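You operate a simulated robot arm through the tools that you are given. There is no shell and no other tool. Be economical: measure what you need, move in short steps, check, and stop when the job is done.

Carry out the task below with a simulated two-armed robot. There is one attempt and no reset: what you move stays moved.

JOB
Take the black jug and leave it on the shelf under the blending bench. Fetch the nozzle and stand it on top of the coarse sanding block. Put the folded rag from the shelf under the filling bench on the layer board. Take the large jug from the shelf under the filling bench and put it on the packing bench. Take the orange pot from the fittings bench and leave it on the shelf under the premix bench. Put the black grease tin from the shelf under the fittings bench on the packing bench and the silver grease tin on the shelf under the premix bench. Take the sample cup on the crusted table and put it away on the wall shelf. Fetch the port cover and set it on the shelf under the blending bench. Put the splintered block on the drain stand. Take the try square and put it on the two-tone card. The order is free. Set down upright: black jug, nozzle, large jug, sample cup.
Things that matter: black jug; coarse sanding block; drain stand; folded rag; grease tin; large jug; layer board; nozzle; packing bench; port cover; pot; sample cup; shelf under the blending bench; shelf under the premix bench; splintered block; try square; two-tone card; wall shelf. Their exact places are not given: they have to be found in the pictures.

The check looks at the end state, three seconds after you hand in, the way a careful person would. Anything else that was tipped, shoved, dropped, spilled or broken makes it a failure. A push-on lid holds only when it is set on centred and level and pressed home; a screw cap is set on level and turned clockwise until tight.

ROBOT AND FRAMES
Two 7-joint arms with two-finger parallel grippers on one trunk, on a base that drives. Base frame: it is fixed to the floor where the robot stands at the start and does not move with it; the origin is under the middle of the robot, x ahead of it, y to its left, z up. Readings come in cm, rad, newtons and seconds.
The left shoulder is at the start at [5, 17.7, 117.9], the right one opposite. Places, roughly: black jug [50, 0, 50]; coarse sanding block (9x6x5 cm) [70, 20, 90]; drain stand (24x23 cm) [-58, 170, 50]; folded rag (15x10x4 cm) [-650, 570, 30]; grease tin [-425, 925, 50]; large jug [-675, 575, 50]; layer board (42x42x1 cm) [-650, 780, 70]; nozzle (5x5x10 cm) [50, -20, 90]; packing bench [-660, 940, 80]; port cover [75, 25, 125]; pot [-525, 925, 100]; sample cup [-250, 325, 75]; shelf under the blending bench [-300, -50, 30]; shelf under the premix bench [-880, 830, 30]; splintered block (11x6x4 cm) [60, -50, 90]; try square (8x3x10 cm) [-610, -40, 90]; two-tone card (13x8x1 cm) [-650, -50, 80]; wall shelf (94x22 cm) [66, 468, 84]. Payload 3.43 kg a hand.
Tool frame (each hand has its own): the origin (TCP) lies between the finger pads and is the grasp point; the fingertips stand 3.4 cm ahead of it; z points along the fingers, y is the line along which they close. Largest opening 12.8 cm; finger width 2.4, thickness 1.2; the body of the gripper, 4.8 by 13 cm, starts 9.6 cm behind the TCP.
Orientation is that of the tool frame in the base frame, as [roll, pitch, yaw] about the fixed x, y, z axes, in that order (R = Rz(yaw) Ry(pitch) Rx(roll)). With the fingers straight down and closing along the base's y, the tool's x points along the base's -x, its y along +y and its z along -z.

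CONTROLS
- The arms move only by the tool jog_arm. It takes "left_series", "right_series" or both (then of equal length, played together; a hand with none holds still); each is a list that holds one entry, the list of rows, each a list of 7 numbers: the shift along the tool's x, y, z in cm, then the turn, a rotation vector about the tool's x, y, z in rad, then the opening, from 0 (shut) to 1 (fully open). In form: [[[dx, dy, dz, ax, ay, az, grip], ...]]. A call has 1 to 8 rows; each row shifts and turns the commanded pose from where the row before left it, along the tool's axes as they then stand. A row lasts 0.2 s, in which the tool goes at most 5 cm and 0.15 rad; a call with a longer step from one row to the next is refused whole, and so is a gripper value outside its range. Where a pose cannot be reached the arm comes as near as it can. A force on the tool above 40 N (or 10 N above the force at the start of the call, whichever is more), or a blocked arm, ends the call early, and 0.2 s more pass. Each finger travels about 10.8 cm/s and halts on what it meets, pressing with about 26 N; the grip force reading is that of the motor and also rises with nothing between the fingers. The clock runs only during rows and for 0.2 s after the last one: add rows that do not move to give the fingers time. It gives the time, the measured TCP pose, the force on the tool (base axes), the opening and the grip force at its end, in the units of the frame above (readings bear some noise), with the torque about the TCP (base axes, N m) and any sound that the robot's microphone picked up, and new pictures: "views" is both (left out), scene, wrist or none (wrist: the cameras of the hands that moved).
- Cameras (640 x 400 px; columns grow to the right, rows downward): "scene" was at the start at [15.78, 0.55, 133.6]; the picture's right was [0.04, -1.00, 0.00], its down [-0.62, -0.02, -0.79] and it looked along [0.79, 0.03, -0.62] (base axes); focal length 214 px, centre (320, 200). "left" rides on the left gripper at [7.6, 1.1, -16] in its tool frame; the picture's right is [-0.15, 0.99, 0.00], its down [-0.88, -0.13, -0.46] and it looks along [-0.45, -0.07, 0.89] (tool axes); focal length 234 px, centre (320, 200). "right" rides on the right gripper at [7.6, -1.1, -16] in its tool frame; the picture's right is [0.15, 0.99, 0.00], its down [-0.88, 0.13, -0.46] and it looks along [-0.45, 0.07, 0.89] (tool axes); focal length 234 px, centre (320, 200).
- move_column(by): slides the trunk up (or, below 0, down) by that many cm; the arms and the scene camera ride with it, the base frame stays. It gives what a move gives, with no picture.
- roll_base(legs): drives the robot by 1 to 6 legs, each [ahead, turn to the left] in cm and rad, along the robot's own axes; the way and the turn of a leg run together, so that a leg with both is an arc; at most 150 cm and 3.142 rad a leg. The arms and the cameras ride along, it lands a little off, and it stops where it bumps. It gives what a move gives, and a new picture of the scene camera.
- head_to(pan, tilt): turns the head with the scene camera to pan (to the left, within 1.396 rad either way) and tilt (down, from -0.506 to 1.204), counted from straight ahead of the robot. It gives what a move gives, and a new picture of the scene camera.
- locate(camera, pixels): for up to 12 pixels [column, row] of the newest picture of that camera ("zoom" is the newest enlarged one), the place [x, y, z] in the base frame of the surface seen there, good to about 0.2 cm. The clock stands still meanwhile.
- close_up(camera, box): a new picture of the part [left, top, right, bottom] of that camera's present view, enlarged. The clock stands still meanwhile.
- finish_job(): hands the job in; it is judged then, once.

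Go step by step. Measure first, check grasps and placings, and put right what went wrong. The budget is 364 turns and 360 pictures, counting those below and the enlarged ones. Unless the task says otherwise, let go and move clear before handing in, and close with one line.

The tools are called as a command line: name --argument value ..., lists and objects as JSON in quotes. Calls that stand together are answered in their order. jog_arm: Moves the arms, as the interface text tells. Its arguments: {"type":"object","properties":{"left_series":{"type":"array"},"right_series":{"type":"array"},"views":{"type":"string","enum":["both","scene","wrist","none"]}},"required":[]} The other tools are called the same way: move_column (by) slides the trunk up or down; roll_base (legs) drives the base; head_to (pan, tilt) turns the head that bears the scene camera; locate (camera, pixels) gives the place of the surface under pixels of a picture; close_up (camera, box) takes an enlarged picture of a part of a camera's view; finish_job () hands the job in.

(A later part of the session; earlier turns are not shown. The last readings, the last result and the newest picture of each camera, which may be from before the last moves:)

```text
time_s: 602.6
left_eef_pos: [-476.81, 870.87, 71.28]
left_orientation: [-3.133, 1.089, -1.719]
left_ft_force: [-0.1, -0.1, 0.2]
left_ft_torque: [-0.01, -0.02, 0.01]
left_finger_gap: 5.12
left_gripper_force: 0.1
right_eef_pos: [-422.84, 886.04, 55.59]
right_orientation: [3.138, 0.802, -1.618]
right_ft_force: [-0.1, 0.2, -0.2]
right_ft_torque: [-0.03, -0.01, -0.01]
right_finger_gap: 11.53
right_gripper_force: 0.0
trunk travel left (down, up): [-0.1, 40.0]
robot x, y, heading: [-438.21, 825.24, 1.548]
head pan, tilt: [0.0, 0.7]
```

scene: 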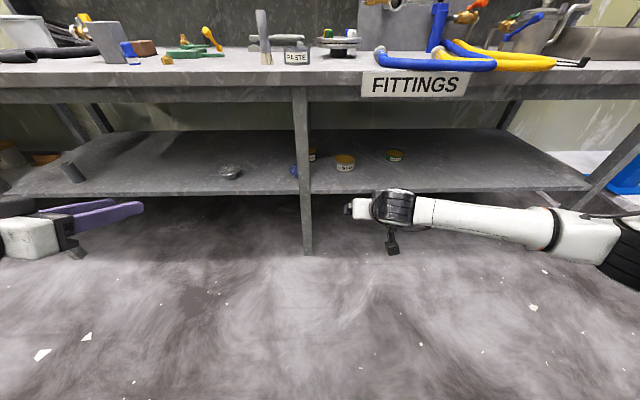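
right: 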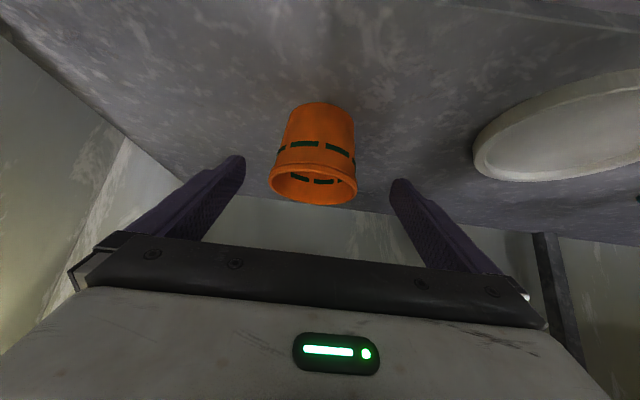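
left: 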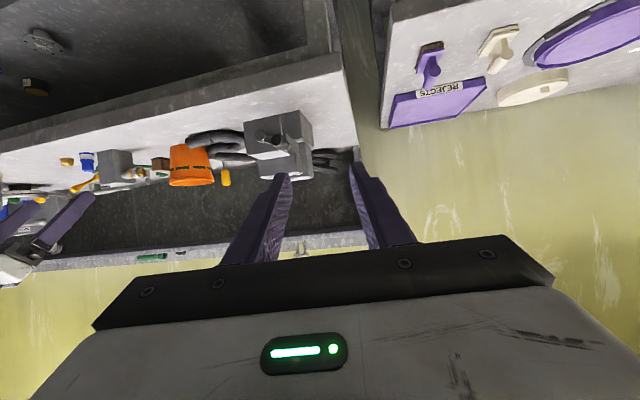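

The hoses look in place. I'll drive forward 30 cm so the hand goes under the bench toward the silver tin.

roll_base --legs '[[29, 0]]'

jog_arm --right_series '[[[0, 1.4, 0, 0, 0, 0, 0.9], [-1.1, 1.4, 2.8, 0, 0, 0, 0.9], [0, 0, 0, 0, 0, 0, 0.9]]]' --views "wrist"

```text
time_s: 604.6
left_eef_pos: [-476.36, 899.94, 71.33]
left_orientation: [-3.133, 1.092, -1.714]
left_ft_force: [0.9, -0.2, 0.0]
left_ft_torque: [0.02, -0.02, 0.02]
left_finger_gap: 5.12
left_gripper_force: 0.0
right_eef_pos: [-422.44, 915.52, 55.69]
right_orientation: [3.138, 0.8, -1.614]
right_ft_force: [-0.3, -0.2, -0.1]
right_ft_torque: [0.04, -0.01, 0.04]
right_finger_gap: 11.53
right_gripper_force: 0.0
trunk travel left (down, up): [-0.1, 40.0]
robot x, y, heading: [-438.07, 854.15, 1.556]
head pan, tilt: [0.0, 0.7]
```

scene: 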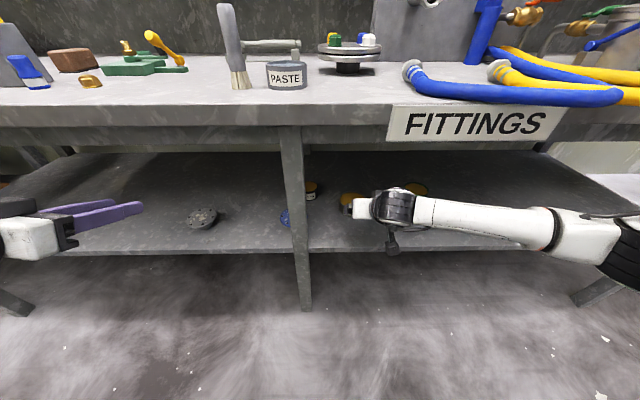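

```text
time_s: 605.4
left_eef_pos: [-476.51, 900.13, 71.24]
left_orientation: [-3.134, 1.09, -1.714]
left_ft_force: [0.4, 0.0, 0.1]
left_ft_torque: [-0.01, 0.01, -0.03]
left_finger_gap: 5.11
left_gripper_force: 0.1
right_eef_pos: [-425.07, 918.57, 54.4]
right_orientation: [3.137, 0.801, -1.615]
right_ft_force: [-1.3, -0.2, 0.0]
right_ft_torque: [0.0, 0.03, 0.0]
right_finger_gap: 11.54
right_gripper_force: 0.1
trunk travel left (down, up): [-0.1, 40.0]
robot x, y, heading: [-438.22, 854.2, 1.558]
head pan, tilt: [0.0, 0.7]
```

right: 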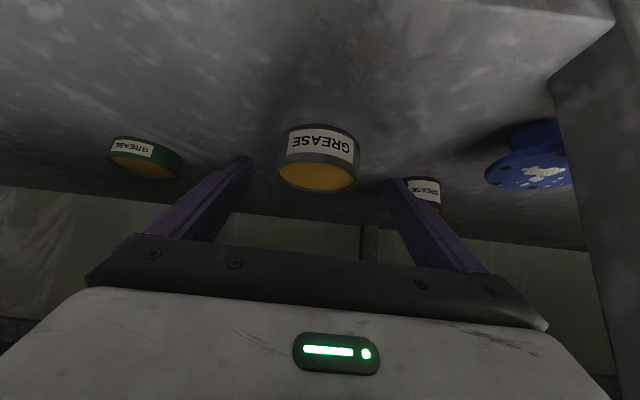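

The silver tin is centred ahead. I'll locate it and then grip.

locate --camera "right" --pixels '[[318, 128], [280, 160], [360, 165], [318, 180], [318, 165], [425, 195]]'

```text
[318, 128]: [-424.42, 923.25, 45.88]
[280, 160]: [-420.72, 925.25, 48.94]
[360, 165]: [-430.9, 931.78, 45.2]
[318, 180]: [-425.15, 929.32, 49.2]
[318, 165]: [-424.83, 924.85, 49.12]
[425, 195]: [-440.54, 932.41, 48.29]
```

I'll advance to the tin and close.

jog_arm --right_series '[[[-0.45, 0, 3.1, 0, 0, 0, 0.9], [-0.45, 0, 3.1, 0, 0, 0, 0.9], [-0.45, 0, 3.1, 0, 0, 0, 0.9], [0, 0, 0, 0, 0, 0, 0.9], [0, 0, 0, 0, 0, 0, 0.6], [0, 0, 0, 0, 0, 0, 0.5], [0, 0, 0, 0, 0, 0, 0.5]]]' --views "wrist"

```text
time_s: 607.0
left_eef_pos: [-476.34, 899.89, 71.31]
left_orientation: [-3.133, 1.091, -1.712]
left_ft_force: [-0.1, -0.4, -0.3]
left_ft_torque: [-0.02, 0.04, 0.04]
left_finger_gap: 5.11
left_gripper_force: 0.1
right_eef_pos: [-424.8, 925.98, 48.9]
right_orientation: [3.138, 0.801, -1.613]
right_ft_force: [-1.0, 0.3, -0.1]
right_ft_torque: [0.08, -0.13, 0.05]
right_finger_gap: 9.89
right_gripper_force: 26.5
trunk travel left (down, up): [-0.1, 40.0]
robot x, y, heading: [-437.92, 854.39, 1.551]
head pan, tilt: [0.0, 0.7]
```

right: 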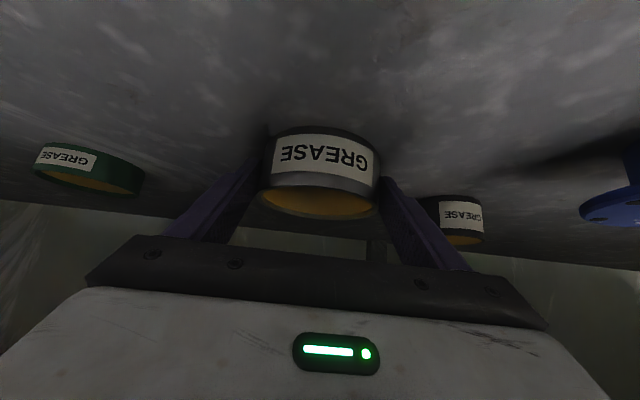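

Gripped. I'll lift and back straight out, then raise the trunk.

jog_arm --right_series '[[[-0.7, 0, -0.7, 0, 0, 0, 0.5], [-1.4, 0, -1.4, 0, 0, 0, 0.5], [-1.4, 0, -1.4, 0, 0, 0, 0.5], [0, 0, 0, 0, 0, 0, 0.5]]]' --views "none"

roll_base --legs '[[-34, 0]]'

move_column --by 40

```text
time_s: 608.0
left_eef_pos: [-476.41, 899.98, 71.21]
left_orientation: [-3.132, 1.089, -1.714]
left_ft_force: [0.1, 0.5, -0.2]
left_ft_torque: [-0.03, 0.0, 0.02]
left_finger_gap: 5.14
left_gripper_force: 0.1
right_eef_pos: [-424.8, 925.75, 53.8]
right_orientation: [3.137, 0.8, -1.613]
right_ft_force: [0.5, 0.3, -1.8]
right_ft_torque: [-0.1, 0.01, -0.01]
right_finger_gap: 9.92
right_gripper_force: 25.8
trunk travel left (down, up): [-0.1, 40.0]
robot x, y, heading: [-438.14, 854.12, 1.55]
head pan, tilt: [0.0, 0.7]
```

```text
time_s: 610.2
left_eef_pos: [-476.98, 867.12, 71.43]
left_orientation: [-3.133, 1.091, -1.716]
left_ft_force: [-0.8, -0.4, 0.3]
left_ft_torque: [0.01, 0.0, -0.03]
left_finger_gap: 5.13
left_gripper_force: 0.1
right_eef_pos: [-425.21, 892.73, 53.81]
right_orientation: [3.138, 0.802, -1.617]
right_ft_force: [0.4, -0.2, -3.6]
right_ft_torque: [-0.07, -0.01, -0.02]
right_finger_gap: 9.9
right_gripper_force: 25.9
trunk travel left (down, up): [-0.1, 40.0]
robot x, y, heading: [-438.41, 821.06, 1.544]
head pan, tilt: [0.0, 0.7]
```

scene: 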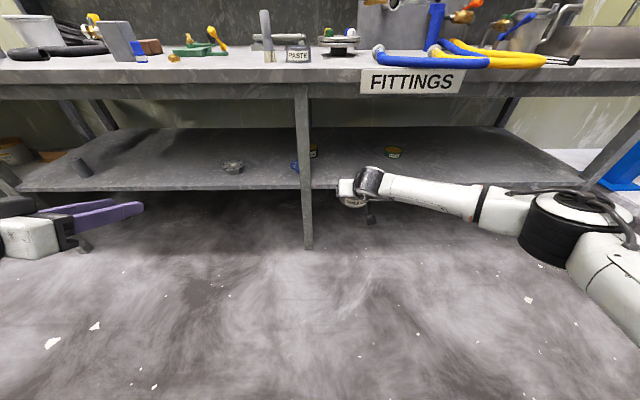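

```text
time_s: 614.0
left_eef_pos: [-477.03, 867.16, 111.26]
left_orientation: [-3.133, 1.093, -1.716]
left_ft_force: [0.6, -0.4, -0.4]
left_ft_torque: [-0.01, 0.01, 0.0]
left_finger_gap: 5.11
left_gripper_force: 0.0
right_eef_pos: [-425.21, 892.8, 93.82]
right_orientation: [3.138, 0.8, -1.615]
right_ft_force: [0.6, 0.3, -3.8]
right_ft_torque: [-0.09, -0.03, -0.01]
right_finger_gap: 9.9
right_gripper_force: 25.9
trunk travel left (down, up): [-40.1, 0.0]
robot x, y, heading: [-438.35, 821.44, 1.556]
head pan, tilt: [0.0, 0.7]
```

The tin is held. I'll raise it above the bench items, move closer to the bench and turn there so the left arm clears the panel behind.

jog_arm --right_series '[[[-3, 0, -3, 0, 0, 0, 0.5], [-3, 0, -3, 0, 0, 0, 0.5], [-3, 0, -3, 0, 0, 0, 0.5], [-3, 0, -3, 0, 0, 0, 0.5], [-2.5, 0, -2.5, 0, 0, 0, 0.5]]]' --views "none"

roll_base --legs '[[27, 0], [0, 1.28], [55, 0], [0, 0.3]]'

```text
time_s: 615.2
left_eef_pos: [-477.0, 867.04, 111.33]
left_orientation: [-3.134, 1.092, -1.715]
left_ft_force: [-0.5, 0.2, -0.3]
left_ft_torque: [-0.03, 0.0, -0.03]
left_finger_gap: 5.14
left_gripper_force: 0.0
right_eef_pos: [-425.31, 892.58, 114.21]
right_orientation: [3.139, 0.8, -1.616]
right_ft_force: [0.0, -0.5, -3.1]
right_ft_torque: [-0.06, -0.01, -0.01]
right_finger_gap: 9.9
right_gripper_force: 26.7
trunk travel left (down, up): [-40.1, 0.0]
robot x, y, heading: [-438.87, 821.26, 1.545]
head pan, tilt: [0.0, 0.7]
```

```text
time_s: 624.1
left_eef_pos: [-534.58, 823.46, 111.33]
left_orientation: [-3.131, 1.091, -0.105]
left_ft_force: [-0.7, 0.8, -0.4]
left_ft_torque: [0.02, 0.02, 0.02]
left_finger_gap: 5.12
left_gripper_force: 0.0
right_eef_pos: [-561.87, 874.23, 114.33]
right_orientation: [3.14, 0.801, -0.006]
right_ft_force: [-0.1, -0.7, -3.5]
right_ft_torque: [-0.02, -0.09, 0.0]
right_finger_gap: 9.91
right_gripper_force: 26.0
trunk travel left (down, up): [-40.1, 0.0]
robot x, y, heading: [-490.12, 863.62, -3.13]
head pan, tilt: [0.0, 0.7]
```

scene: 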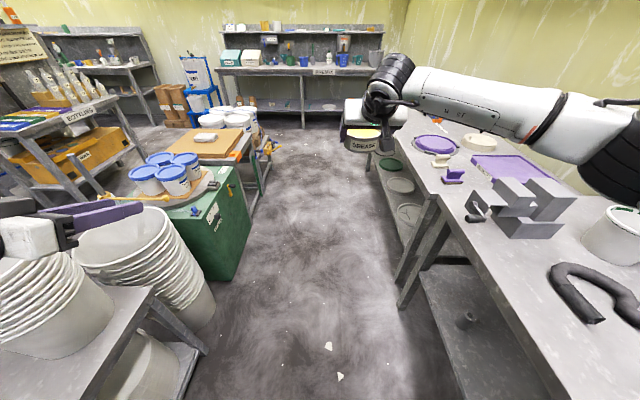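

The corridor west is clear. I'll drive to x≈-742 and pull the hand in for the final shift.

roll_base --legs '[[150, 0], [102, 0]]'

jog_arm --right_series '[[[3.25, 0, -3.1, 0, 0, 0, 0.5], [3.25, 0, -3.1, 0, 0, 0, 0.5], [3.25, 0, -3.1, 0, 0, 0, 0.5], [3.25, 0, -3.1, 0, 0, 0, 0.5]]]' --views "none"

```text
time_s: 636.3
left_eef_pos: [-784.0, 821.03, 111.16]
left_orientation: [-3.134, 1.092, -0.103]
left_ft_force: [0.4, -0.2, -0.6]
left_ft_torque: [0.05, 0.02, 0.01]
left_finger_gap: 5.14
left_gripper_force: 0.1
right_eef_pos: [-811.59, 871.81, 114.16]
right_orientation: [3.14, 0.799, -0.003]
right_ft_force: [-0.4, 0.4, -4.3]
right_ft_torque: [0.01, -0.1, 0.02]
right_finger_gap: 9.91
right_gripper_force: 26.4
trunk travel left (down, up): [-40.1, 0.0]
robot x, y, heading: [-739.79, 861.44, -3.119]
head pan, tilt: [0.0, 0.7]
```

scene: 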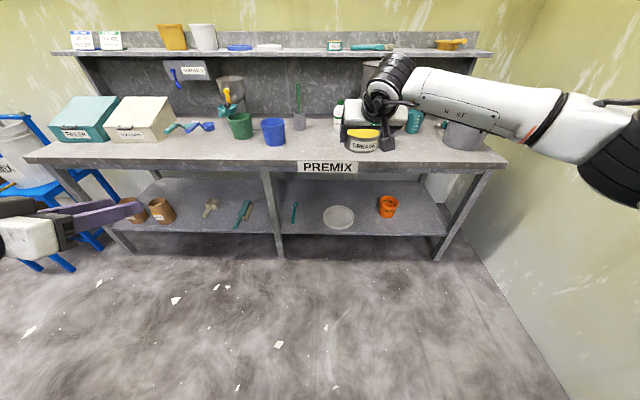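

```text
time_s: 637.3
left_eef_pos: [-784.11, 821.15, 111.44]
left_orientation: [-3.134, 1.092, -0.103]
left_ft_force: [0.5, 0.3, -0.2]
left_ft_torque: [-0.02, -0.01, -0.03]
left_finger_gap: 5.13
left_gripper_force: 0.1
right_eef_pos: [-793.55, 871.92, 113.73]
right_orientation: [3.135, 0.8, -0.002]
right_ft_force: [0.3, -0.6, -3.7]
right_ft_torque: [-0.02, -0.03, 0.03]
right_finger_gap: 9.91
right_gripper_force: 26.5
trunk travel left (down, up): [-40.1, 0.0]
robot x, y, heading: [-739.88, 861.39, -3.12]
head pan, tilt: [0.0, 0.7]
```

I'll shift the robot toward +y so the free spot right of the pot is reachable.

roll_base --legs '[[0, -1.2], [43, 0], [0, 1.19]]'

move_column --by -40

jog_arm --right_series '[[[3, -1.2, 3, 0, 0, 0, 0.5], [3, -1.2, 3, 0, 0, 0, 0.5], [3, -1.2, 3, 0, 0, 0, 0.5], [2, -1.2, 4, 0, 0, 0, 0.5], [1, -1.2, 4.2, 0, 0, 0, 0.5], [0.5, -1.2, 4.3, 0, 0, 0, 0.5], [0, -1.2, 4.5, 0, 0, 0, 0.5], [-0.5, 0, 4.3, 0, 0, 0, 0.5]]]' --views "scene"

```text
time_s: 645.9
left_eef_pos: [-801.36, 863.19, 111.41]
left_orientation: [-3.133, 1.092, -0.143]
left_ft_force: [0.1, 0.3, -0.1]
left_ft_torque: [0.01, -0.02, -0.01]
left_finger_gap: 5.09
left_gripper_force: 0.1
right_eef_pos: [-808.89, 914.16, 113.76]
right_orientation: [3.14, 0.8, -0.044]
right_ft_force: [0.0, 0.4, -3.6]
right_ft_torque: [0.01, -0.09, 0.0]
right_finger_gap: 9.92
right_gripper_force: 26.5
trunk travel left (down, up): [-40.1, 0.0]
robot x, y, heading: [-755.95, 901.77, 3.119]
head pan, tilt: [0.0, 0.7]
```

scene: 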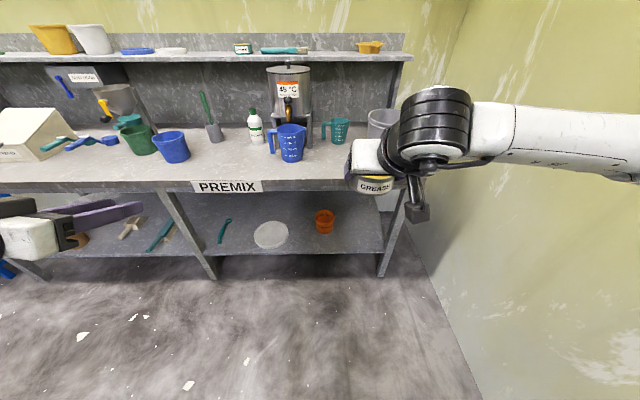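

```text
time_s: 649.7
left_eef_pos: [-801.38, 863.13, 71.34]
left_orientation: [-3.131, 1.09, -0.145]
left_ft_force: [0.3, 0.2, -0.2]
left_ft_torque: [-0.02, 0.02, 0.0]
left_finger_gap: 5.11
left_gripper_force: 0.1
right_eef_pos: [-808.82, 914.16, 73.67]
right_orientation: [3.136, 0.801, -0.044]
right_ft_force: [0.2, 0.7, -3.4]
right_ft_torque: [0.01, -0.08, 0.02]
right_finger_gap: 9.9
right_gripper_force: 25.5
trunk travel left (down, up): [-0.1, 40.0]
robot x, y, heading: [-755.4, 901.38, 3.121]
head pan, tilt: [0.0, 0.7]
```

```text
time_s: 651.5
left_eef_pos: [-801.41, 863.11, 71.32]
left_orientation: [-3.134, 1.091, -0.146]
left_ft_force: [0.1, -0.2, -0.7]
left_ft_torque: [0.03, 0.01, -0.01]
left_finger_gap: 5.11
left_gripper_force: 0.1
right_eef_pos: [-821.64, 922.95, 44.02]
right_orientation: [3.137, 0.802, -0.044]
right_ft_force: [0.4, 0.4, -3.0]
right_ft_torque: [0.01, -0.11, 0.0]
right_finger_gap: 9.93
right_gripper_force: 26.1
trunk travel left (down, up): [-0.1, 40.0]
robot x, y, heading: [-755.65, 901.5, 3.121]
head pan, tilt: [0.0, 0.7]
```

scene: 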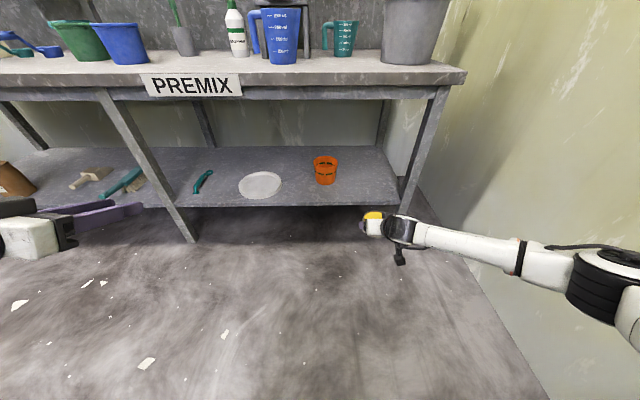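

The tin is lined up between the pot and the right leg. I'll check the gap.

locate --camera "scene" --pixels '[[337, 175], [325, 185], [398, 205], [405, 170], [372, 195], [360, 203]]'

```text
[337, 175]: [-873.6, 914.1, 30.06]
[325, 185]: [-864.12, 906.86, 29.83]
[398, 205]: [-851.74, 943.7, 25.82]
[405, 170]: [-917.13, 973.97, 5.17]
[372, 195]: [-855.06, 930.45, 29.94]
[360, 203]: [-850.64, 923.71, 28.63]
```

The gap runs from y 912 to 943, so I'll aim for y≈927. I'll shift 4 cm and drive in.

jog_arm --right_series '[[[0, -2, 0, 0, 0, 0, 0.5], [0, -2, 0, 0, 0, 0, 0.5]]]' --views "none"

roll_base --legs '[[40, 0]]'

jog_arm --right_series '[[[1.4, 0, 1.4, 0, 0, 0, 0.5], [1.4, 0, 1.4, 0, 0, 0, 0.5], [1.4, 0, 1.4, 0, 0, 0, 0.5], [1.4, 0, 1.4, 0, 0, 0, 0.5], [0.8, 0, 0.8, 0, 0, 0, 0.5], [0.5, 0, 0.5, 0, 0, 0, 0.5], [0, 0, 0, 0, 0, 0, 0.5]]]' --views "scene"

```text
time_s: 652.1
left_eef_pos: [-801.31, 863.1, 71.34]
left_orientation: [-3.132, 1.091, -0.146]
left_ft_force: [-0.3, -0.2, 0.1]
left_ft_torque: [0.0, 0.0, 0.0]
left_finger_gap: 5.11
left_gripper_force: 0.0
right_eef_pos: [-821.71, 927.01, 43.93]
right_orientation: [3.136, 0.799, -0.044]
right_ft_force: [-0.3, -1.0, -3.8]
right_ft_torque: [0.01, -0.06, -0.03]
right_finger_gap: 9.93
right_gripper_force: 26.1
trunk travel left (down, up): [-0.1, 40.0]
robot x, y, heading: [-755.44, 901.35, 3.121]
head pan, tilt: [0.0, 0.7]
```

```text
time_s: 654.6
left_eef_pos: [-841.38, 864.05, 71.4]
left_orientation: [-3.133, 1.09, -0.145]
left_ft_force: [-0.1, 0.0, -0.2]
left_ft_torque: [0.01, 0.0, -0.03]
left_finger_gap: 5.15
left_gripper_force: 0.1
right_eef_pos: [-861.67, 927.84, 43.94]
right_orientation: [3.138, 0.801, -0.042]
right_ft_force: [-0.4, -0.2, -3.1]
right_ft_torque: [0.01, -0.07, -0.03]
right_finger_gap: 9.9
right_gripper_force: 26.2
trunk travel left (down, up): [-0.1, 40.0]
robot x, y, heading: [-795.55, 902.28, 3.125]
head pan, tilt: [0.0, 0.7]
```

scene: 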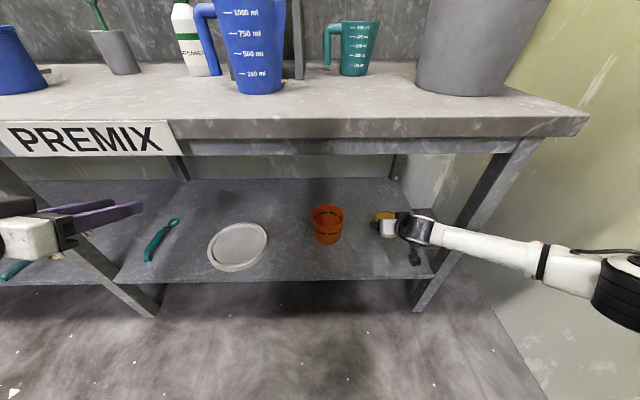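

```text
time_s: 656.2
left_eef_pos: [-841.39, 863.92, 71.45]
left_orientation: [-3.132, 1.09, -0.144]
left_ft_force: [1.0, 0.7, -0.1]
left_ft_torque: [0.02, 0.05, -0.01]
left_finger_gap: 5.15
left_gripper_force: 0.1
right_eef_pos: [-861.74, 927.73, 34.09]
right_orientation: [3.139, 0.798, -0.043]
right_ft_force: [0.2, -0.3, -2.7]
right_ft_torque: [0.0, -0.05, -0.01]
right_finger_gap: 9.91
right_gripper_force: 25.8
trunk travel left (down, up): [-0.1, 40.0]
robot x, y, heading: [-795.52, 902.2, 3.12]
head pan, tilt: [0.0, 0.7]
```

scene: 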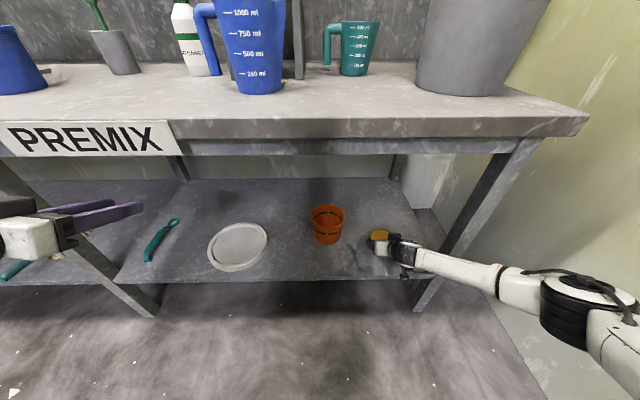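

The tin is about 0.2 cm above the shelf. I'll touch down, release and withdraw.

jog_arm --right_series '[[[0.3, 0, 0.3, 0, 0, 0, 0.5], [0, 0, 0, 0, 0, 0, 0.5], [0, 0, 0, 0, 0, 0, 0.85], [0, 0, 0, 0, 0, 0, 0.95], [0, 0, 0, 0, 0, 0, 0.95], [0, 0, -3, 0, 0, 0, 0.95], [0, 0, -4.5, 0, 0, 0, 0.9], [0, 0, -4.5, 0, 0, 0, 0.9]]]' --views "wrist"

```text
time_s: 658.0
left_eef_pos: [-841.29, 863.96, 71.41]
left_orientation: [-3.133, 1.092, -0.146]
left_ft_force: [-0.5, 0.7, 0.6]
left_ft_torque: [-0.05, 0.02, 0.0]
left_finger_gap: 5.12
left_gripper_force: 0.1
right_eef_pos: [-854.38, 930.28, 42.06]
right_orientation: [3.138, 0.795, -0.046]
right_ft_force: [0.3, -0.3, -0.2]
right_ft_torque: [-0.01, 0.03, 0.04]
right_finger_gap: 11.53
right_gripper_force: 0.0
right hand out of reach, approached as far as the arm can: row 6, 7
trunk travel left (down, up): [-0.1, 40.0]
robot x, y, heading: [-795.49, 902.43, 3.118]
head pan, tilt: [0.0, 0.7]
```

right: 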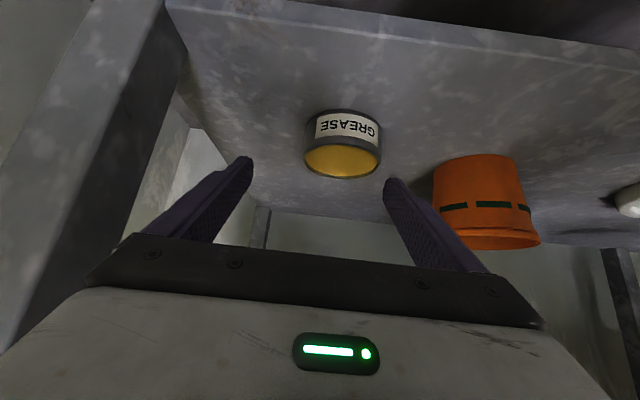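

The silver tin is on the premix shelf. I'll back out, raise everything and return for the black tin.

roll_base --legs '[[-42, 0]]'

move_column --by 40

jog_arm --right_series '[[[-3.35, 0, -3.25, 0, 0, 0, 0.8], [-3.35, 0, -3.25, 0, 0, 0, 0.8], [-3.35, 0, -3.25, 0, 0, 0, 0.8], [-3.35, 0, -3.25, 0, 0, 0, 0.8], [-3.35, 0, -3.25, 0, 0, 0, 0.8], [-3.35, 0, -3.25, 0, 0, 0, 0.8]]]' --views "none"

```text
time_s: 660.7
left_eef_pos: [-799.13, 862.9, 71.43]
left_orientation: [-3.132, 1.091, -0.137]
left_ft_force: [0.9, -0.8, -0.3]
left_ft_torque: [0.0, 0.01, 0.04]
left_finger_gap: 5.11
left_gripper_force: 0.0
right_eef_pos: [-812.61, 929.06, 42.02]
right_orientation: [3.137, 0.793, -0.037]
right_ft_force: [-0.4, -0.4, 0.1]
right_ft_torque: [-0.01, 0.0, -0.02]
right_finger_gap: 11.5
right_gripper_force: 0.1
trunk travel left (down, up): [-0.1, 40.0]
robot x, y, heading: [-753.34, 901.59, 3.129]
head pan, tilt: [0.0, 0.7]
stopped in leg 1: the robot was blocked; the commanded pose is now the measured one
```

scene: 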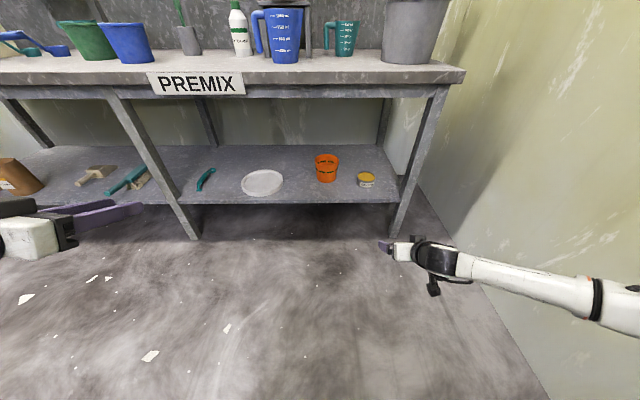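

```text
time_s: 664.5
left_eef_pos: [-799.19, 862.86, 111.31]
left_orientation: [-3.132, 1.09, -0.138]
left_ft_force: [-0.1, -0.4, 0.0]
left_ft_torque: [-0.04, 0.01, 0.02]
left_finger_gap: 5.1
left_gripper_force: 0.0
right_eef_pos: [-812.55, 929.09, 81.93]
right_orientation: [3.136, 0.792, -0.038]
right_ft_force: [0.2, -0.6, 0.8]
right_ft_torque: [0.02, 0.01, 0.0]
right_finger_gap: 11.52
right_gripper_force: 0.1
trunk travel left (down, up): [-40.1, 0.0]
robot x, y, heading: [-753.66, 901.6, 3.131]
head pan, tilt: [0.0, 0.7]
```

```text
time_s: 666.0
left_eef_pos: [-799.06, 862.89, 111.44]
left_orientation: [-3.133, 1.093, -0.137]
left_ft_force: [-0.3, 0.9, 0.6]
left_ft_torque: [-0.02, 0.02, -0.01]
left_finger_gap: 5.12
left_gripper_force: 0.0
right_eef_pos: [-812.71, 928.99, 110.03]
right_orientation: [3.136, 0.792, -0.037]
right_ft_force: [0.4, 0.6, 1.2]
right_ft_torque: [-0.01, 0.0, -0.04]
right_finger_gap: 10.23
right_gripper_force: 0.1
trunk travel left (down, up): [-40.1, 0.0]
robot x, y, heading: [-753.26, 901.36, 3.125]
head pan, tilt: [0.0, 0.7]
```

The base touched the packing bench's end when backing. I'll move forward a bit, go south to y≈857, and then east along the corridor.

roll_base --legs '[[12, 0], [0, 1.59], [44, 0], [0, 1.56], [150, 0], [148, 0]]'

```text
time_s: 691.2
left_eef_pos: [-419.93, 893.41, 111.37]
left_orientation: [-3.133, 1.094, 3.009]
left_ft_force: [0.4, -0.8, 0.2]
left_ft_torque: [0.01, -0.01, 0.0]
left_finger_gap: 5.11
left_gripper_force: 0.0
right_eef_pos: [-405.98, 827.3, 109.97]
right_orientation: [3.137, 0.792, 3.107]
right_ft_force: [-0.2, 0.3, 0.4]
right_ft_torque: [-0.01, 0.01, -0.01]
right_finger_gap: 10.24
right_gripper_force: 0.0
trunk travel left (down, up): [-40.1, 0.0]
robot x, y, heading: [-465.1, 854.68, -0.007]
head pan, tilt: [0.0, 0.7]
```

scene: 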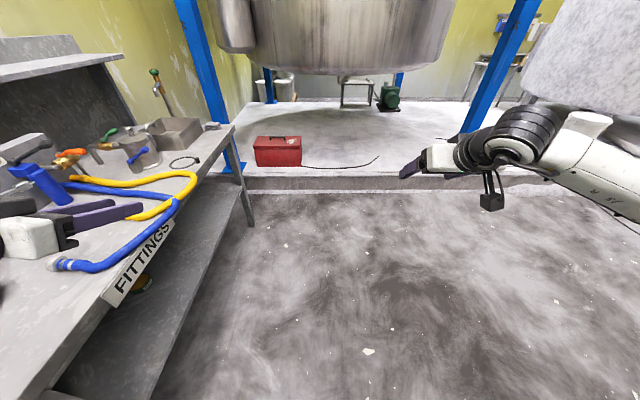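

I'll turn to face the bench and back off to y≈822 before lowering.

roll_base --legs '[[0, 1.575], [-33, 0]]'

move_column --by -40

```text
time_s: 696.9
left_eef_pos: [-505.33, 875.14, 111.32]
left_orientation: [-3.131, 1.091, -1.667]
left_ft_force: [0.1, 1.0, 0.1]
left_ft_torque: [0.01, 0.01, 0.01]
left_finger_gap: 5.14
left_gripper_force: 0.0
right_eef_pos: [-439.67, 891.56, 110.05]
right_orientation: [3.136, 0.794, -1.569]
right_ft_force: [-0.8, 0.4, 0.2]
right_ft_torque: [-0.03, -0.03, 0.01]
right_finger_gap: 10.23
right_gripper_force: 0.0
trunk travel left (down, up): [-40.1, 0.0]
robot x, y, heading: [-464.58, 831.41, 1.595]
head pan, tilt: [0.0, 0.7]
stopped in leg 2: the robot was blocked; the commanded pose is now the measured one
```

scene: 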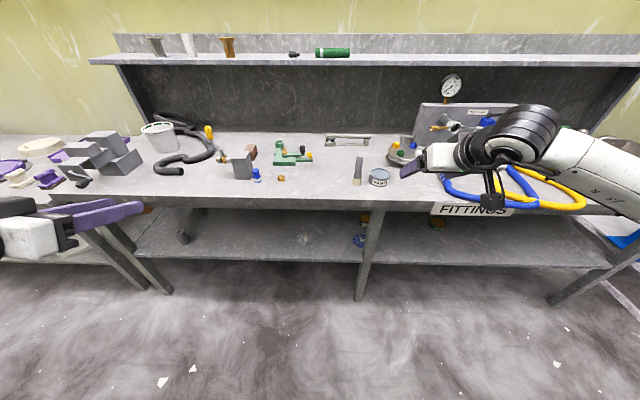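

```text
time_s: 700.7
left_eef_pos: [-505.12, 874.96, 71.34]
left_orientation: [-3.133, 1.092, -1.667]
left_ft_force: [-0.1, 0.2, 0.2]
left_ft_torque: [0.0, 0.01, 0.0]
left_finger_gap: 5.14
left_gripper_force: 0.0
right_eef_pos: [-439.67, 891.32, 70.07]
right_orientation: [3.137, 0.795, -1.568]
right_ft_force: [-0.1, 0.3, -0.6]
right_ft_torque: [-0.02, -0.01, 0.02]
right_finger_gap: 10.26
right_gripper_force: 0.1
trunk travel left (down, up): [-0.1, 40.0]
robot x, y, heading: [-464.63, 831.06, 1.601]
head pan, tilt: [0.0, 0.7]
```

I'll rotate the right hand about 0.5 rad to the left, lower it and move it right of the leg.

jog_arm --right_series '[[[0, 0, 0, -0.089, 0, -0.0875, 0.8], [0, 0, 0, -0.089, 0, -0.0875, 0.8], [0, 0, 0, -0.089, 0, -0.0875, 0.8], [3.3, -2.6, 1.2, -0.089, 0, -0.0875, 0.8], [3.3, -2.6, 1.2, 0, 0, 0, 0.8], [3.3, -2.6, 1.2, 0, 0, 0, 0.8], [3.3, -2.6, 1.2, 0, 0, 0, 0.8], [3.3, -2.6, 1.2, 0, 0, 0, 0.8]]]' --views "none"

```text
time_s: 702.5
left_eef_pos: [-505.16, 875.1, 71.46]
left_orientation: [-3.137, 1.092, -1.67]
left_ft_force: [0.2, 0.1, -0.8]
left_ft_torque: [-0.06, 0.05, 0.05]
left_finger_gap: 5.12
left_gripper_force: 0.0
right_eef_pos: [-433.37, 887.52, 61.73]
right_orientation: [3.14, 0.804, -1.073]
right_ft_force: [-0.6, 1.0, -1.2]
right_ft_torque: [-0.06, 0.0, 0.04]
right_finger_gap: 10.23
right_gripper_force: 0.1
right hand out of reach, approached as far as the arm can: row 5, 6, 7, 8
trunk travel left (down, up): [-0.1, 40.0]
robot x, y, heading: [-464.47, 830.65, 1.604]
head pan, tilt: [0.0, 0.7]
```

Reach is limited on that side, so I'll shift the robot about 11 cm right and 22 cm forward.

roll_base --legs '[[0, -0.5], [25, 0], [0, 0.47]]'

jog_arm --right_series '[[[1.9, 0, 1.9, 0, 0, 0, 0.8], [1.9, 0, 1.9, 0, 0, 0, 0.8], [0.9, 0, 0.9, 0, 0, 0, 0.8], [0, 0, 0, 0, 0, 0, 0.8]]]'

```text
time_s: 707.1
left_eef_pos: [-492.08, 898.6, 71.46]
left_orientation: [-3.132, 1.092, -1.714]
left_ft_force: [-0.2, -0.4, 0.6]
left_ft_torque: [-0.01, 0.02, -0.01]
left_finger_gap: 5.12
left_gripper_force: 0.1
right_eef_pos: [-419.8, 907.9, 61.55]
right_orientation: [-3.14, 0.798, -1.112]
right_ft_force: [-0.5, 0.0, -0.8]
right_ft_torque: [-0.01, 0.03, -0.01]
right_finger_gap: 10.22
right_gripper_force: 0.1
trunk travel left (down, up): [-0.1, 40.0]
robot x, y, heading: [-453.41, 853.13, 1.554]
head pan, tilt: [0.0, 0.7]
```

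scene: 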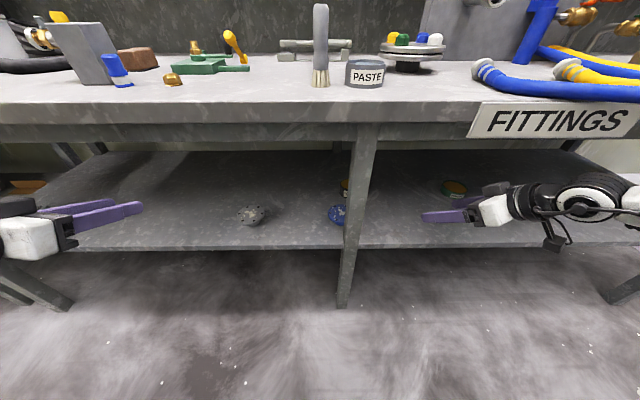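

```text
time_s: 708.1
left_eef_pos: [-492.0, 898.6, 71.49]
left_orientation: [-3.133, 1.093, -1.711]
left_ft_force: [-0.5, 0.4, -0.2]
left_ft_torque: [0.04, 0.05, 0.0]
left_finger_gap: 5.11
left_gripper_force: 0.0
right_eef_pos: [-419.74, 908.06, 54.84]
right_orientation: [-3.139, 0.798, -1.112]
right_ft_force: [1.4, 0.0, -0.1]
right_ft_torque: [0.0, -0.02, 0.01]
right_finger_gap: 10.23
right_gripper_force: 0.2
trunk travel left (down, up): [-0.1, 40.0]
robot x, y, heading: [-453.5, 853.23, 1.56]
head pan, tilt: [0.0, 0.7]
```

scene: 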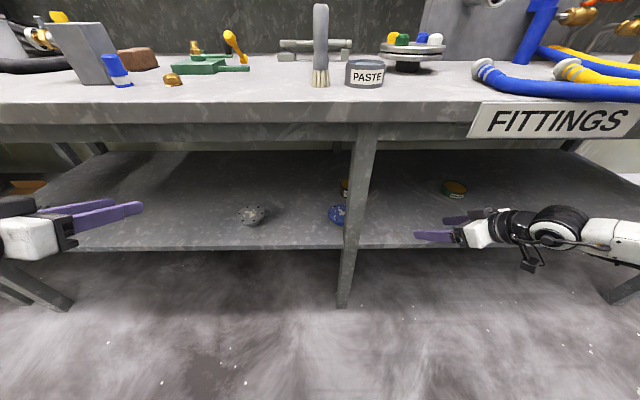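
right: 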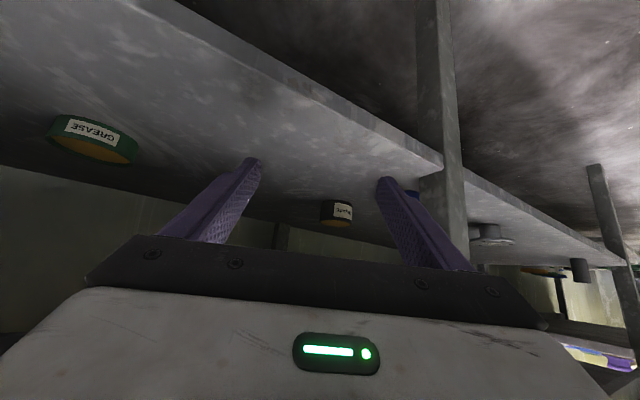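

The black tin is straight ahead at (336,213). I'll advance in two steps.

jog_arm --right_series '[[[-2.93, 0, 3.0, 0, 0, 0, 0.8], [-2.93, 0, 3.0, 0, 0, 0, 0.8], [-2.93, 0.8, 3.0, 0, 0, 0, 0.8], [-2.93, 1.6, 3.0, 0, 0, 0, 0.8], [-2.2, 2, 3.4, 0, 0, 0, 0.8], [-2.2, 2, 3.4, 0, 0, 0, 0.8], [0, 0, 0, 0, 0, 0, 0.8]]]' --views "wrist"

locate --camera "right" --pixels '[[320, 150], [300, 165], [340, 165], [320, 180], [330, 200]]'

```text
time_s: 709.7
left_eef_pos: [-491.99, 898.54, 71.39]
left_orientation: [-3.132, 1.091, -1.71]
left_ft_force: [-0.7, 0.4, -0.1]
left_ft_torque: [0.02, -0.02, 0.01]
left_finger_gap: 5.15
left_gripper_force: 0.0
right_eef_pos: [-435.76, 926.53, 53.46]
right_orientation: [-3.14, 0.797, -1.115]
right_ft_force: [-0.5, -0.6, -0.4]
right_ft_torque: [0.03, 0.04, 0.03]
right_finger_gap: 10.23
right_gripper_force: 0.0
right hand out of reach, approached as far as the arm can: row 6
trunk travel left (down, up): [-0.1, 40.0]
robot x, y, heading: [-453.78, 852.99, 1.554]
head pan, tilt: [0.0, 0.7]
```

right: 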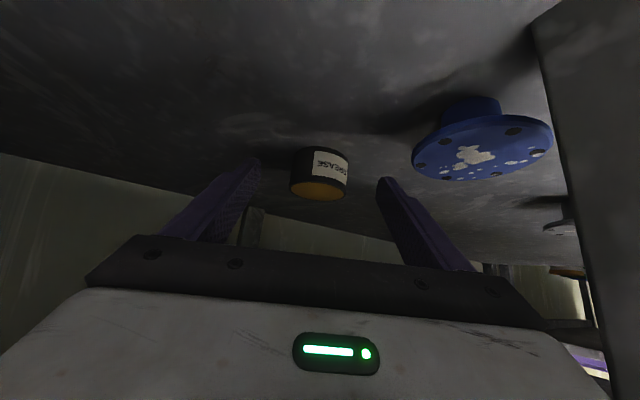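

```text
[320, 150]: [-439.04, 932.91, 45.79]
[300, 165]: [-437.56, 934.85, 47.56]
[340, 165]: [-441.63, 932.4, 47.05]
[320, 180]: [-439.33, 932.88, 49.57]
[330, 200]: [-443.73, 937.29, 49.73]
```

I'm at full stretch, so I'll drive 6 cm closer and then align over the tin.

roll_base --legs '[[6, 0]]'

jog_arm --right_series '[[[-1.3, 1.5, 1.35, 0, 0, 0, 0.8], [-1.3, 1.5, 1.35, 0, 0, 0, 0.8], [0, 0, 0, 0, 0, 0, 0.8]]]' --views "wrist"

```text
time_s: 710.6
left_eef_pos: [-491.95, 904.52, 71.46]
left_orientation: [-3.134, 1.093, -1.71]
left_ft_force: [0.4, 0.9, 0.1]
left_ft_torque: [0.02, -0.01, 0.03]
left_finger_gap: 5.14
left_gripper_force: 0.1
right_eef_pos: [-435.54, 932.39, 53.39]
right_orientation: [-3.139, 0.798, -1.114]
right_ft_force: [0.2, 0.8, -0.3]
right_ft_torque: [-0.03, -0.01, 0.02]
right_finger_gap: 10.23
right_gripper_force: 0.1
trunk travel left (down, up): [-0.1, 40.0]
robot x, y, heading: [-453.23, 859.1, 1.555]
head pan, tilt: [0.0, 0.7]
```

scene: 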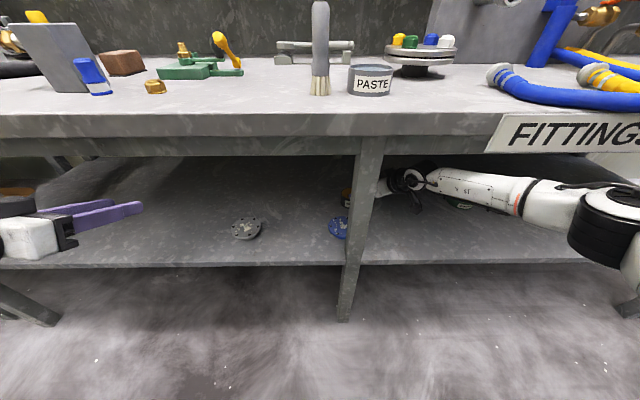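

```text
time_s: 711.4
left_eef_pos: [-491.85, 904.48, 71.37]
left_orientation: [-3.131, 1.094, -1.71]
left_ft_force: [-0.4, -0.3, 0.3]
left_ft_torque: [0.0, 0.02, -0.01]
left_finger_gap: 5.14
left_gripper_force: 0.1
right_eef_pos: [-437.71, 933.17, 53.29]
right_orientation: [-3.14, 0.799, -1.115]
right_ft_force: [-0.6, 0.0, -0.2]
right_ft_torque: [0.02, 0.02, -0.04]
right_finger_gap: 10.24
right_gripper_force: 0.1
right hand out of reach, approached as far as the arm can: row 2
trunk travel left (down, up): [-0.1, 40.0]
robot x, y, heading: [-453.27, 858.88, 1.553]
head pan, tilt: [0.0, 0.7]
```

right: 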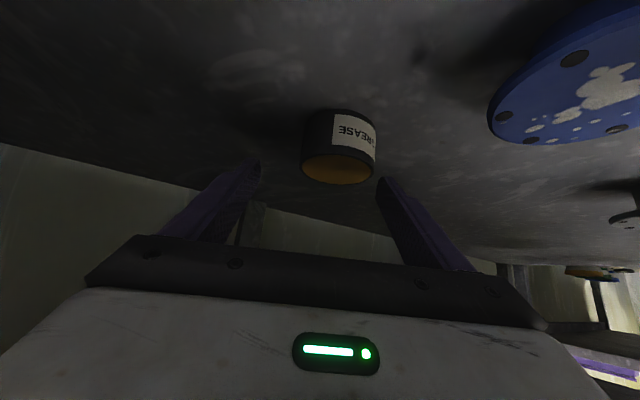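

I need 5 cm more, so I'll raise slightly, drive 5 cm, then align and descend.

jog_arm --right_series '[[[-1.1, 0, -1.1, 0, 0, 0, 0.8]]]' --views "none"

roll_base --legs '[[5, 0]]'

jog_arm --right_series '[[[0.65, 1.8, -0.7, 0, 0, 0, 0.8], [0.65, 1.8, -0.7, 0, 0, 0, 0.8], [0, 0, 0, 0, 0, 0, 0.8]]]' --views "wrist"

```text
time_s: 711.8
left_eef_pos: [-491.94, 904.45, 71.46]
left_orientation: [-3.134, 1.094, -1.711]
left_ft_force: [-0.3, -0.6, 0.7]
left_ft_torque: [-0.02, -0.01, -0.01]
left_finger_gap: 5.12
left_gripper_force: 0.1
right_eef_pos: [-437.62, 933.21, 54.84]
right_orientation: [-3.139, 0.798, -1.113]
right_ft_force: [0.5, 0.1, -0.9]
right_ft_torque: [0.0, 0.0, -0.01]
right_finger_gap: 10.23
right_gripper_force: 0.0
trunk travel left (down, up): [-0.1, 40.0]
robot x, y, heading: [-453.15, 858.97, 1.553]
head pan, tilt: [0.0, 0.7]
```

```text
time_s: 712.8
left_eef_pos: [-491.88, 909.46, 71.4]
left_orientation: [-3.133, 1.094, -1.709]
left_ft_force: [-0.8, 1.2, 0.2]
left_ft_torque: [-0.02, 0.03, 0.02]
left_finger_gap: 5.11
left_gripper_force: 0.0
right_eef_pos: [-437.54, 938.24, 54.91]
right_orientation: [-3.14, 0.798, -1.114]
right_ft_force: [0.2, 0.7, 0.6]
right_ft_torque: [-0.02, 0.01, 0.01]
right_finger_gap: 10.24
right_gripper_force: 0.1
trunk travel left (down, up): [-0.1, 40.0]
robot x, y, heading: [-453.57, 863.47, 1.559]
head pan, tilt: [0.0, 0.7]
```

scene: 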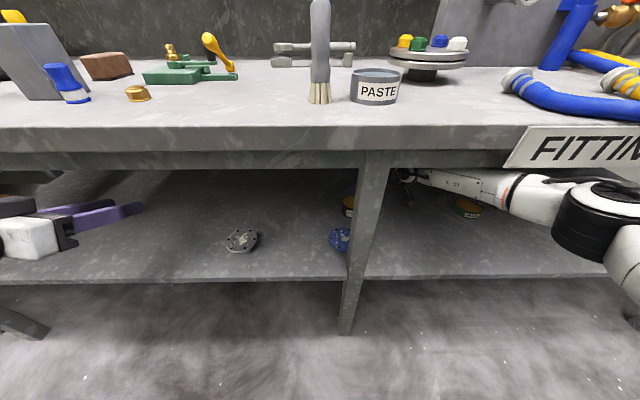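

```text
time_s: 713.5
left_eef_pos: [-491.72, 909.29, 71.27]
left_orientation: [-3.134, 1.092, -1.711]
left_ft_force: [-0.1, 0.4, -0.3]
left_ft_torque: [0.03, -0.02, 0.0]
left_finger_gap: 5.15
left_gripper_force: 0.1
right_eef_pos: [-440.0, 934.84, 54.93]
right_orientation: [-3.138, 0.797, -1.115]
right_ft_force: [0.5, 0.5, 0.0]
right_ft_torque: [-0.01, 0.02, -0.02]
right_finger_gap: 10.25
right_gripper_force: 0.2
trunk travel left (down, up): [-0.1, 40.0]
robot x, y, heading: [-453.09, 863.88, 1.559]
head pan, tilt: [0.0, 0.7]
```

right: 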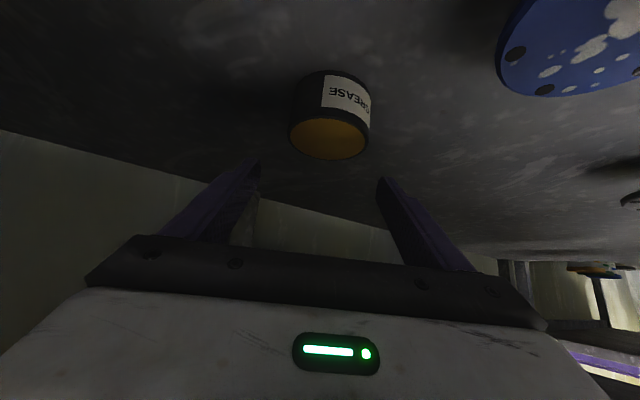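

I'll descend 6 cm and close on the tin.

jog_arm --right_series '[[[1.43, 0.2, 1.4, 0, 0, 0, 0.8], [1.43, 0.2, 1.4, 0, 0, 0, 0.8], [1.43, 0.2, 1.4, 0, 0, 0, 0.8], [0, 0, 0, 0, 0, 0, 0.8], [0, 0, 0, 0, 0, 0, 0.5], [0, 0, 0, 0, 0, 0, 0.3], [0, 0, 0, 0, 0, 0, 0.3], [0, 0, 0, 0, 0, 0, 0.3]]]' --views "wrist"

```text
time_s: 715.4
left_eef_pos: [-491.88, 909.41, 71.46]
left_orientation: [-3.135, 1.092, -1.711]
left_ft_force: [0.4, 0.4, -0.6]
left_ft_torque: [0.02, 0.04, 0.0]
left_finger_gap: 5.11
left_gripper_force: 0.0
right_eef_pos: [-440.56, 934.58, 49.08]
right_orientation: [-3.139, 0.798, -1.114]
right_ft_force: [1.2, 1.7, 1.0]
right_ft_torque: [0.0, 0.12, -0.05]
right_finger_gap: 7.1
right_gripper_force: 25.9
trunk travel left (down, up): [-0.1, 40.0]
robot x, y, heading: [-453.35, 864.1, 1.552]
head pan, tilt: [0.0, 0.7]
```

right: 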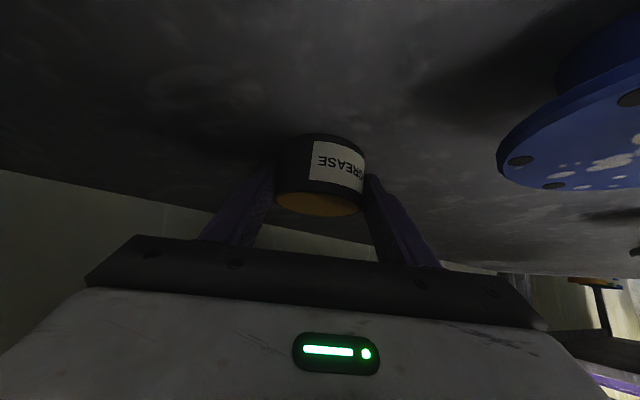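

Gripped at 7.1 cm. I'll lift and withdraw diagonally clear of the leg.

jog_arm --right_series '[[[-1.2, 0, -1.2, 0, 0, 0, 0.3], [-2.4, 0, -2.3, 0, 0, 0, 0.3], [2.7, -0.8, -2.76, 0, 0, 0, 0.3], [2.7, -0.8, -2.76, 0, 0, 0, 0.3], [2.7, -0.8, -2.76, 0, 0, 0, 0.3], [2.7, -0.8, -2.76, 0, 0, 0, 0.3], [2.7, -0.8, -2.76, 0, 0, 0, 0.3], [2.7, -0.8, -2.76, 0, 0, 0, 0.3]]]' --views "scene"

```text
time_s: 717.1
left_eef_pos: [-491.92, 909.39, 71.36]
left_orientation: [-3.135, 1.092, -1.71]
left_ft_force: [0.1, -0.1, 0.7]
left_ft_torque: [0.01, -0.01, -0.02]
left_finger_gap: 5.15
left_gripper_force: 0.1
right_eef_pos: [-425.89, 915.95, 53.99]
right_orientation: [-3.136, 0.799, -1.112]
right_ft_force: [-0.5, -0.2, -3.9]
right_ft_torque: [-0.05, -0.03, 0.0]
right_finger_gap: 7.09
right_gripper_force: 26.0
trunk travel left (down, up): [-0.1, 40.0]
robot x, y, heading: [-453.52, 863.55, 1.554]
head pan, tilt: [0.0, 0.7]
```

scene: 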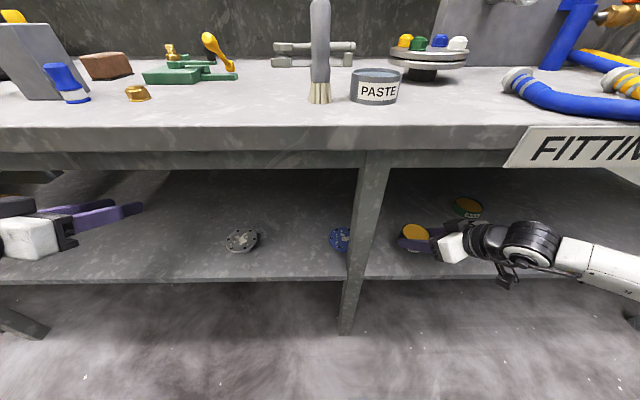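

The tin is out and held. I'll back off, raise the trunk and the hand.

roll_base --legs '[[-29, 0]]'

move_column --by 40

jog_arm --right_series '[[[-3, 0, -3, 0.1, 0, 0.1, 0.3], [-3, 0, -3, 0.1, 0, 0.1, 0.3], [-3, 0, -3, 0.1, 0, 0.1, 0.3], [-3, 0, -3, 0, 0, 0, 0.3], [-2.5, 0, -2.5, 0, 0, 0, 0.3]]]' --views "none"

```text
time_s: 719.1
left_eef_pos: [-492.56, 880.38, 71.42]
left_orientation: [-3.133, 1.093, -1.704]
left_ft_force: [-0.4, 0.3, 0.1]
left_ft_torque: [-0.05, 0.03, -0.02]
left_finger_gap: 5.1
left_gripper_force: 0.1
right_eef_pos: [-426.63, 887.44, 53.95]
right_orientation: [-3.139, 0.797, -1.109]
right_ft_force: [0.1, -0.2, -3.6]
right_ft_torque: [-0.04, -0.04, 0.02]
right_finger_gap: 7.11
right_gripper_force: 25.9
trunk travel left (down, up): [-0.1, 40.0]
robot x, y, heading: [-453.87, 834.92, 1.561]
head pan, tilt: [0.0, 0.7]
```

scene: 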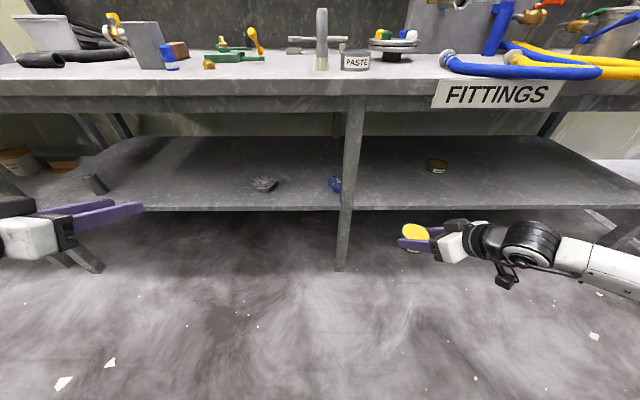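

```text
time_s: 723.0
left_eef_pos: [-492.48, 880.44, 111.36]
left_orientation: [-3.132, 1.093, -1.704]
left_ft_force: [-0.2, -0.3, 0.1]
left_ft_torque: [0.02, 0.0, 0.0]
left_finger_gap: 5.11
left_gripper_force: 0.1
right_eef_pos: [-426.64, 887.42, 93.85]
right_orientation: [-3.139, 0.798, -1.108]
right_ft_force: [-0.2, 0.4, -3.6]
right_ft_torque: [-0.03, -0.06, 0.02]
right_finger_gap: 7.12
right_gripper_force: 25.9
trunk travel left (down, up): [-40.1, 0.0]
robot x, y, heading: [-453.61, 834.73, 1.562]
head pan, tilt: [0.0, 0.7]
```

```text
time_s: 724.2
left_eef_pos: [-492.51, 880.41, 111.35]
left_orientation: [-3.133, 1.091, -1.703]
left_ft_force: [-0.3, 0.0, 0.0]
left_ft_torque: [-0.01, 0.02, 0.0]
left_finger_gap: 5.11
left_gripper_force: 0.1
right_eef_pos: [-426.57, 886.96, 114.51]
right_orientation: [3.136, 0.796, -1.538]
right_ft_force: [-0.3, 1.1, -2.7]
right_ft_torque: [-0.04, -0.02, 0.05]
right_finger_gap: 7.1
right_gripper_force: 25.8
trunk travel left (down, up): [-40.1, 0.0]
robot x, y, heading: [-453.24, 834.88, 1.557]
head pan, tilt: [0.0, 0.7]
```

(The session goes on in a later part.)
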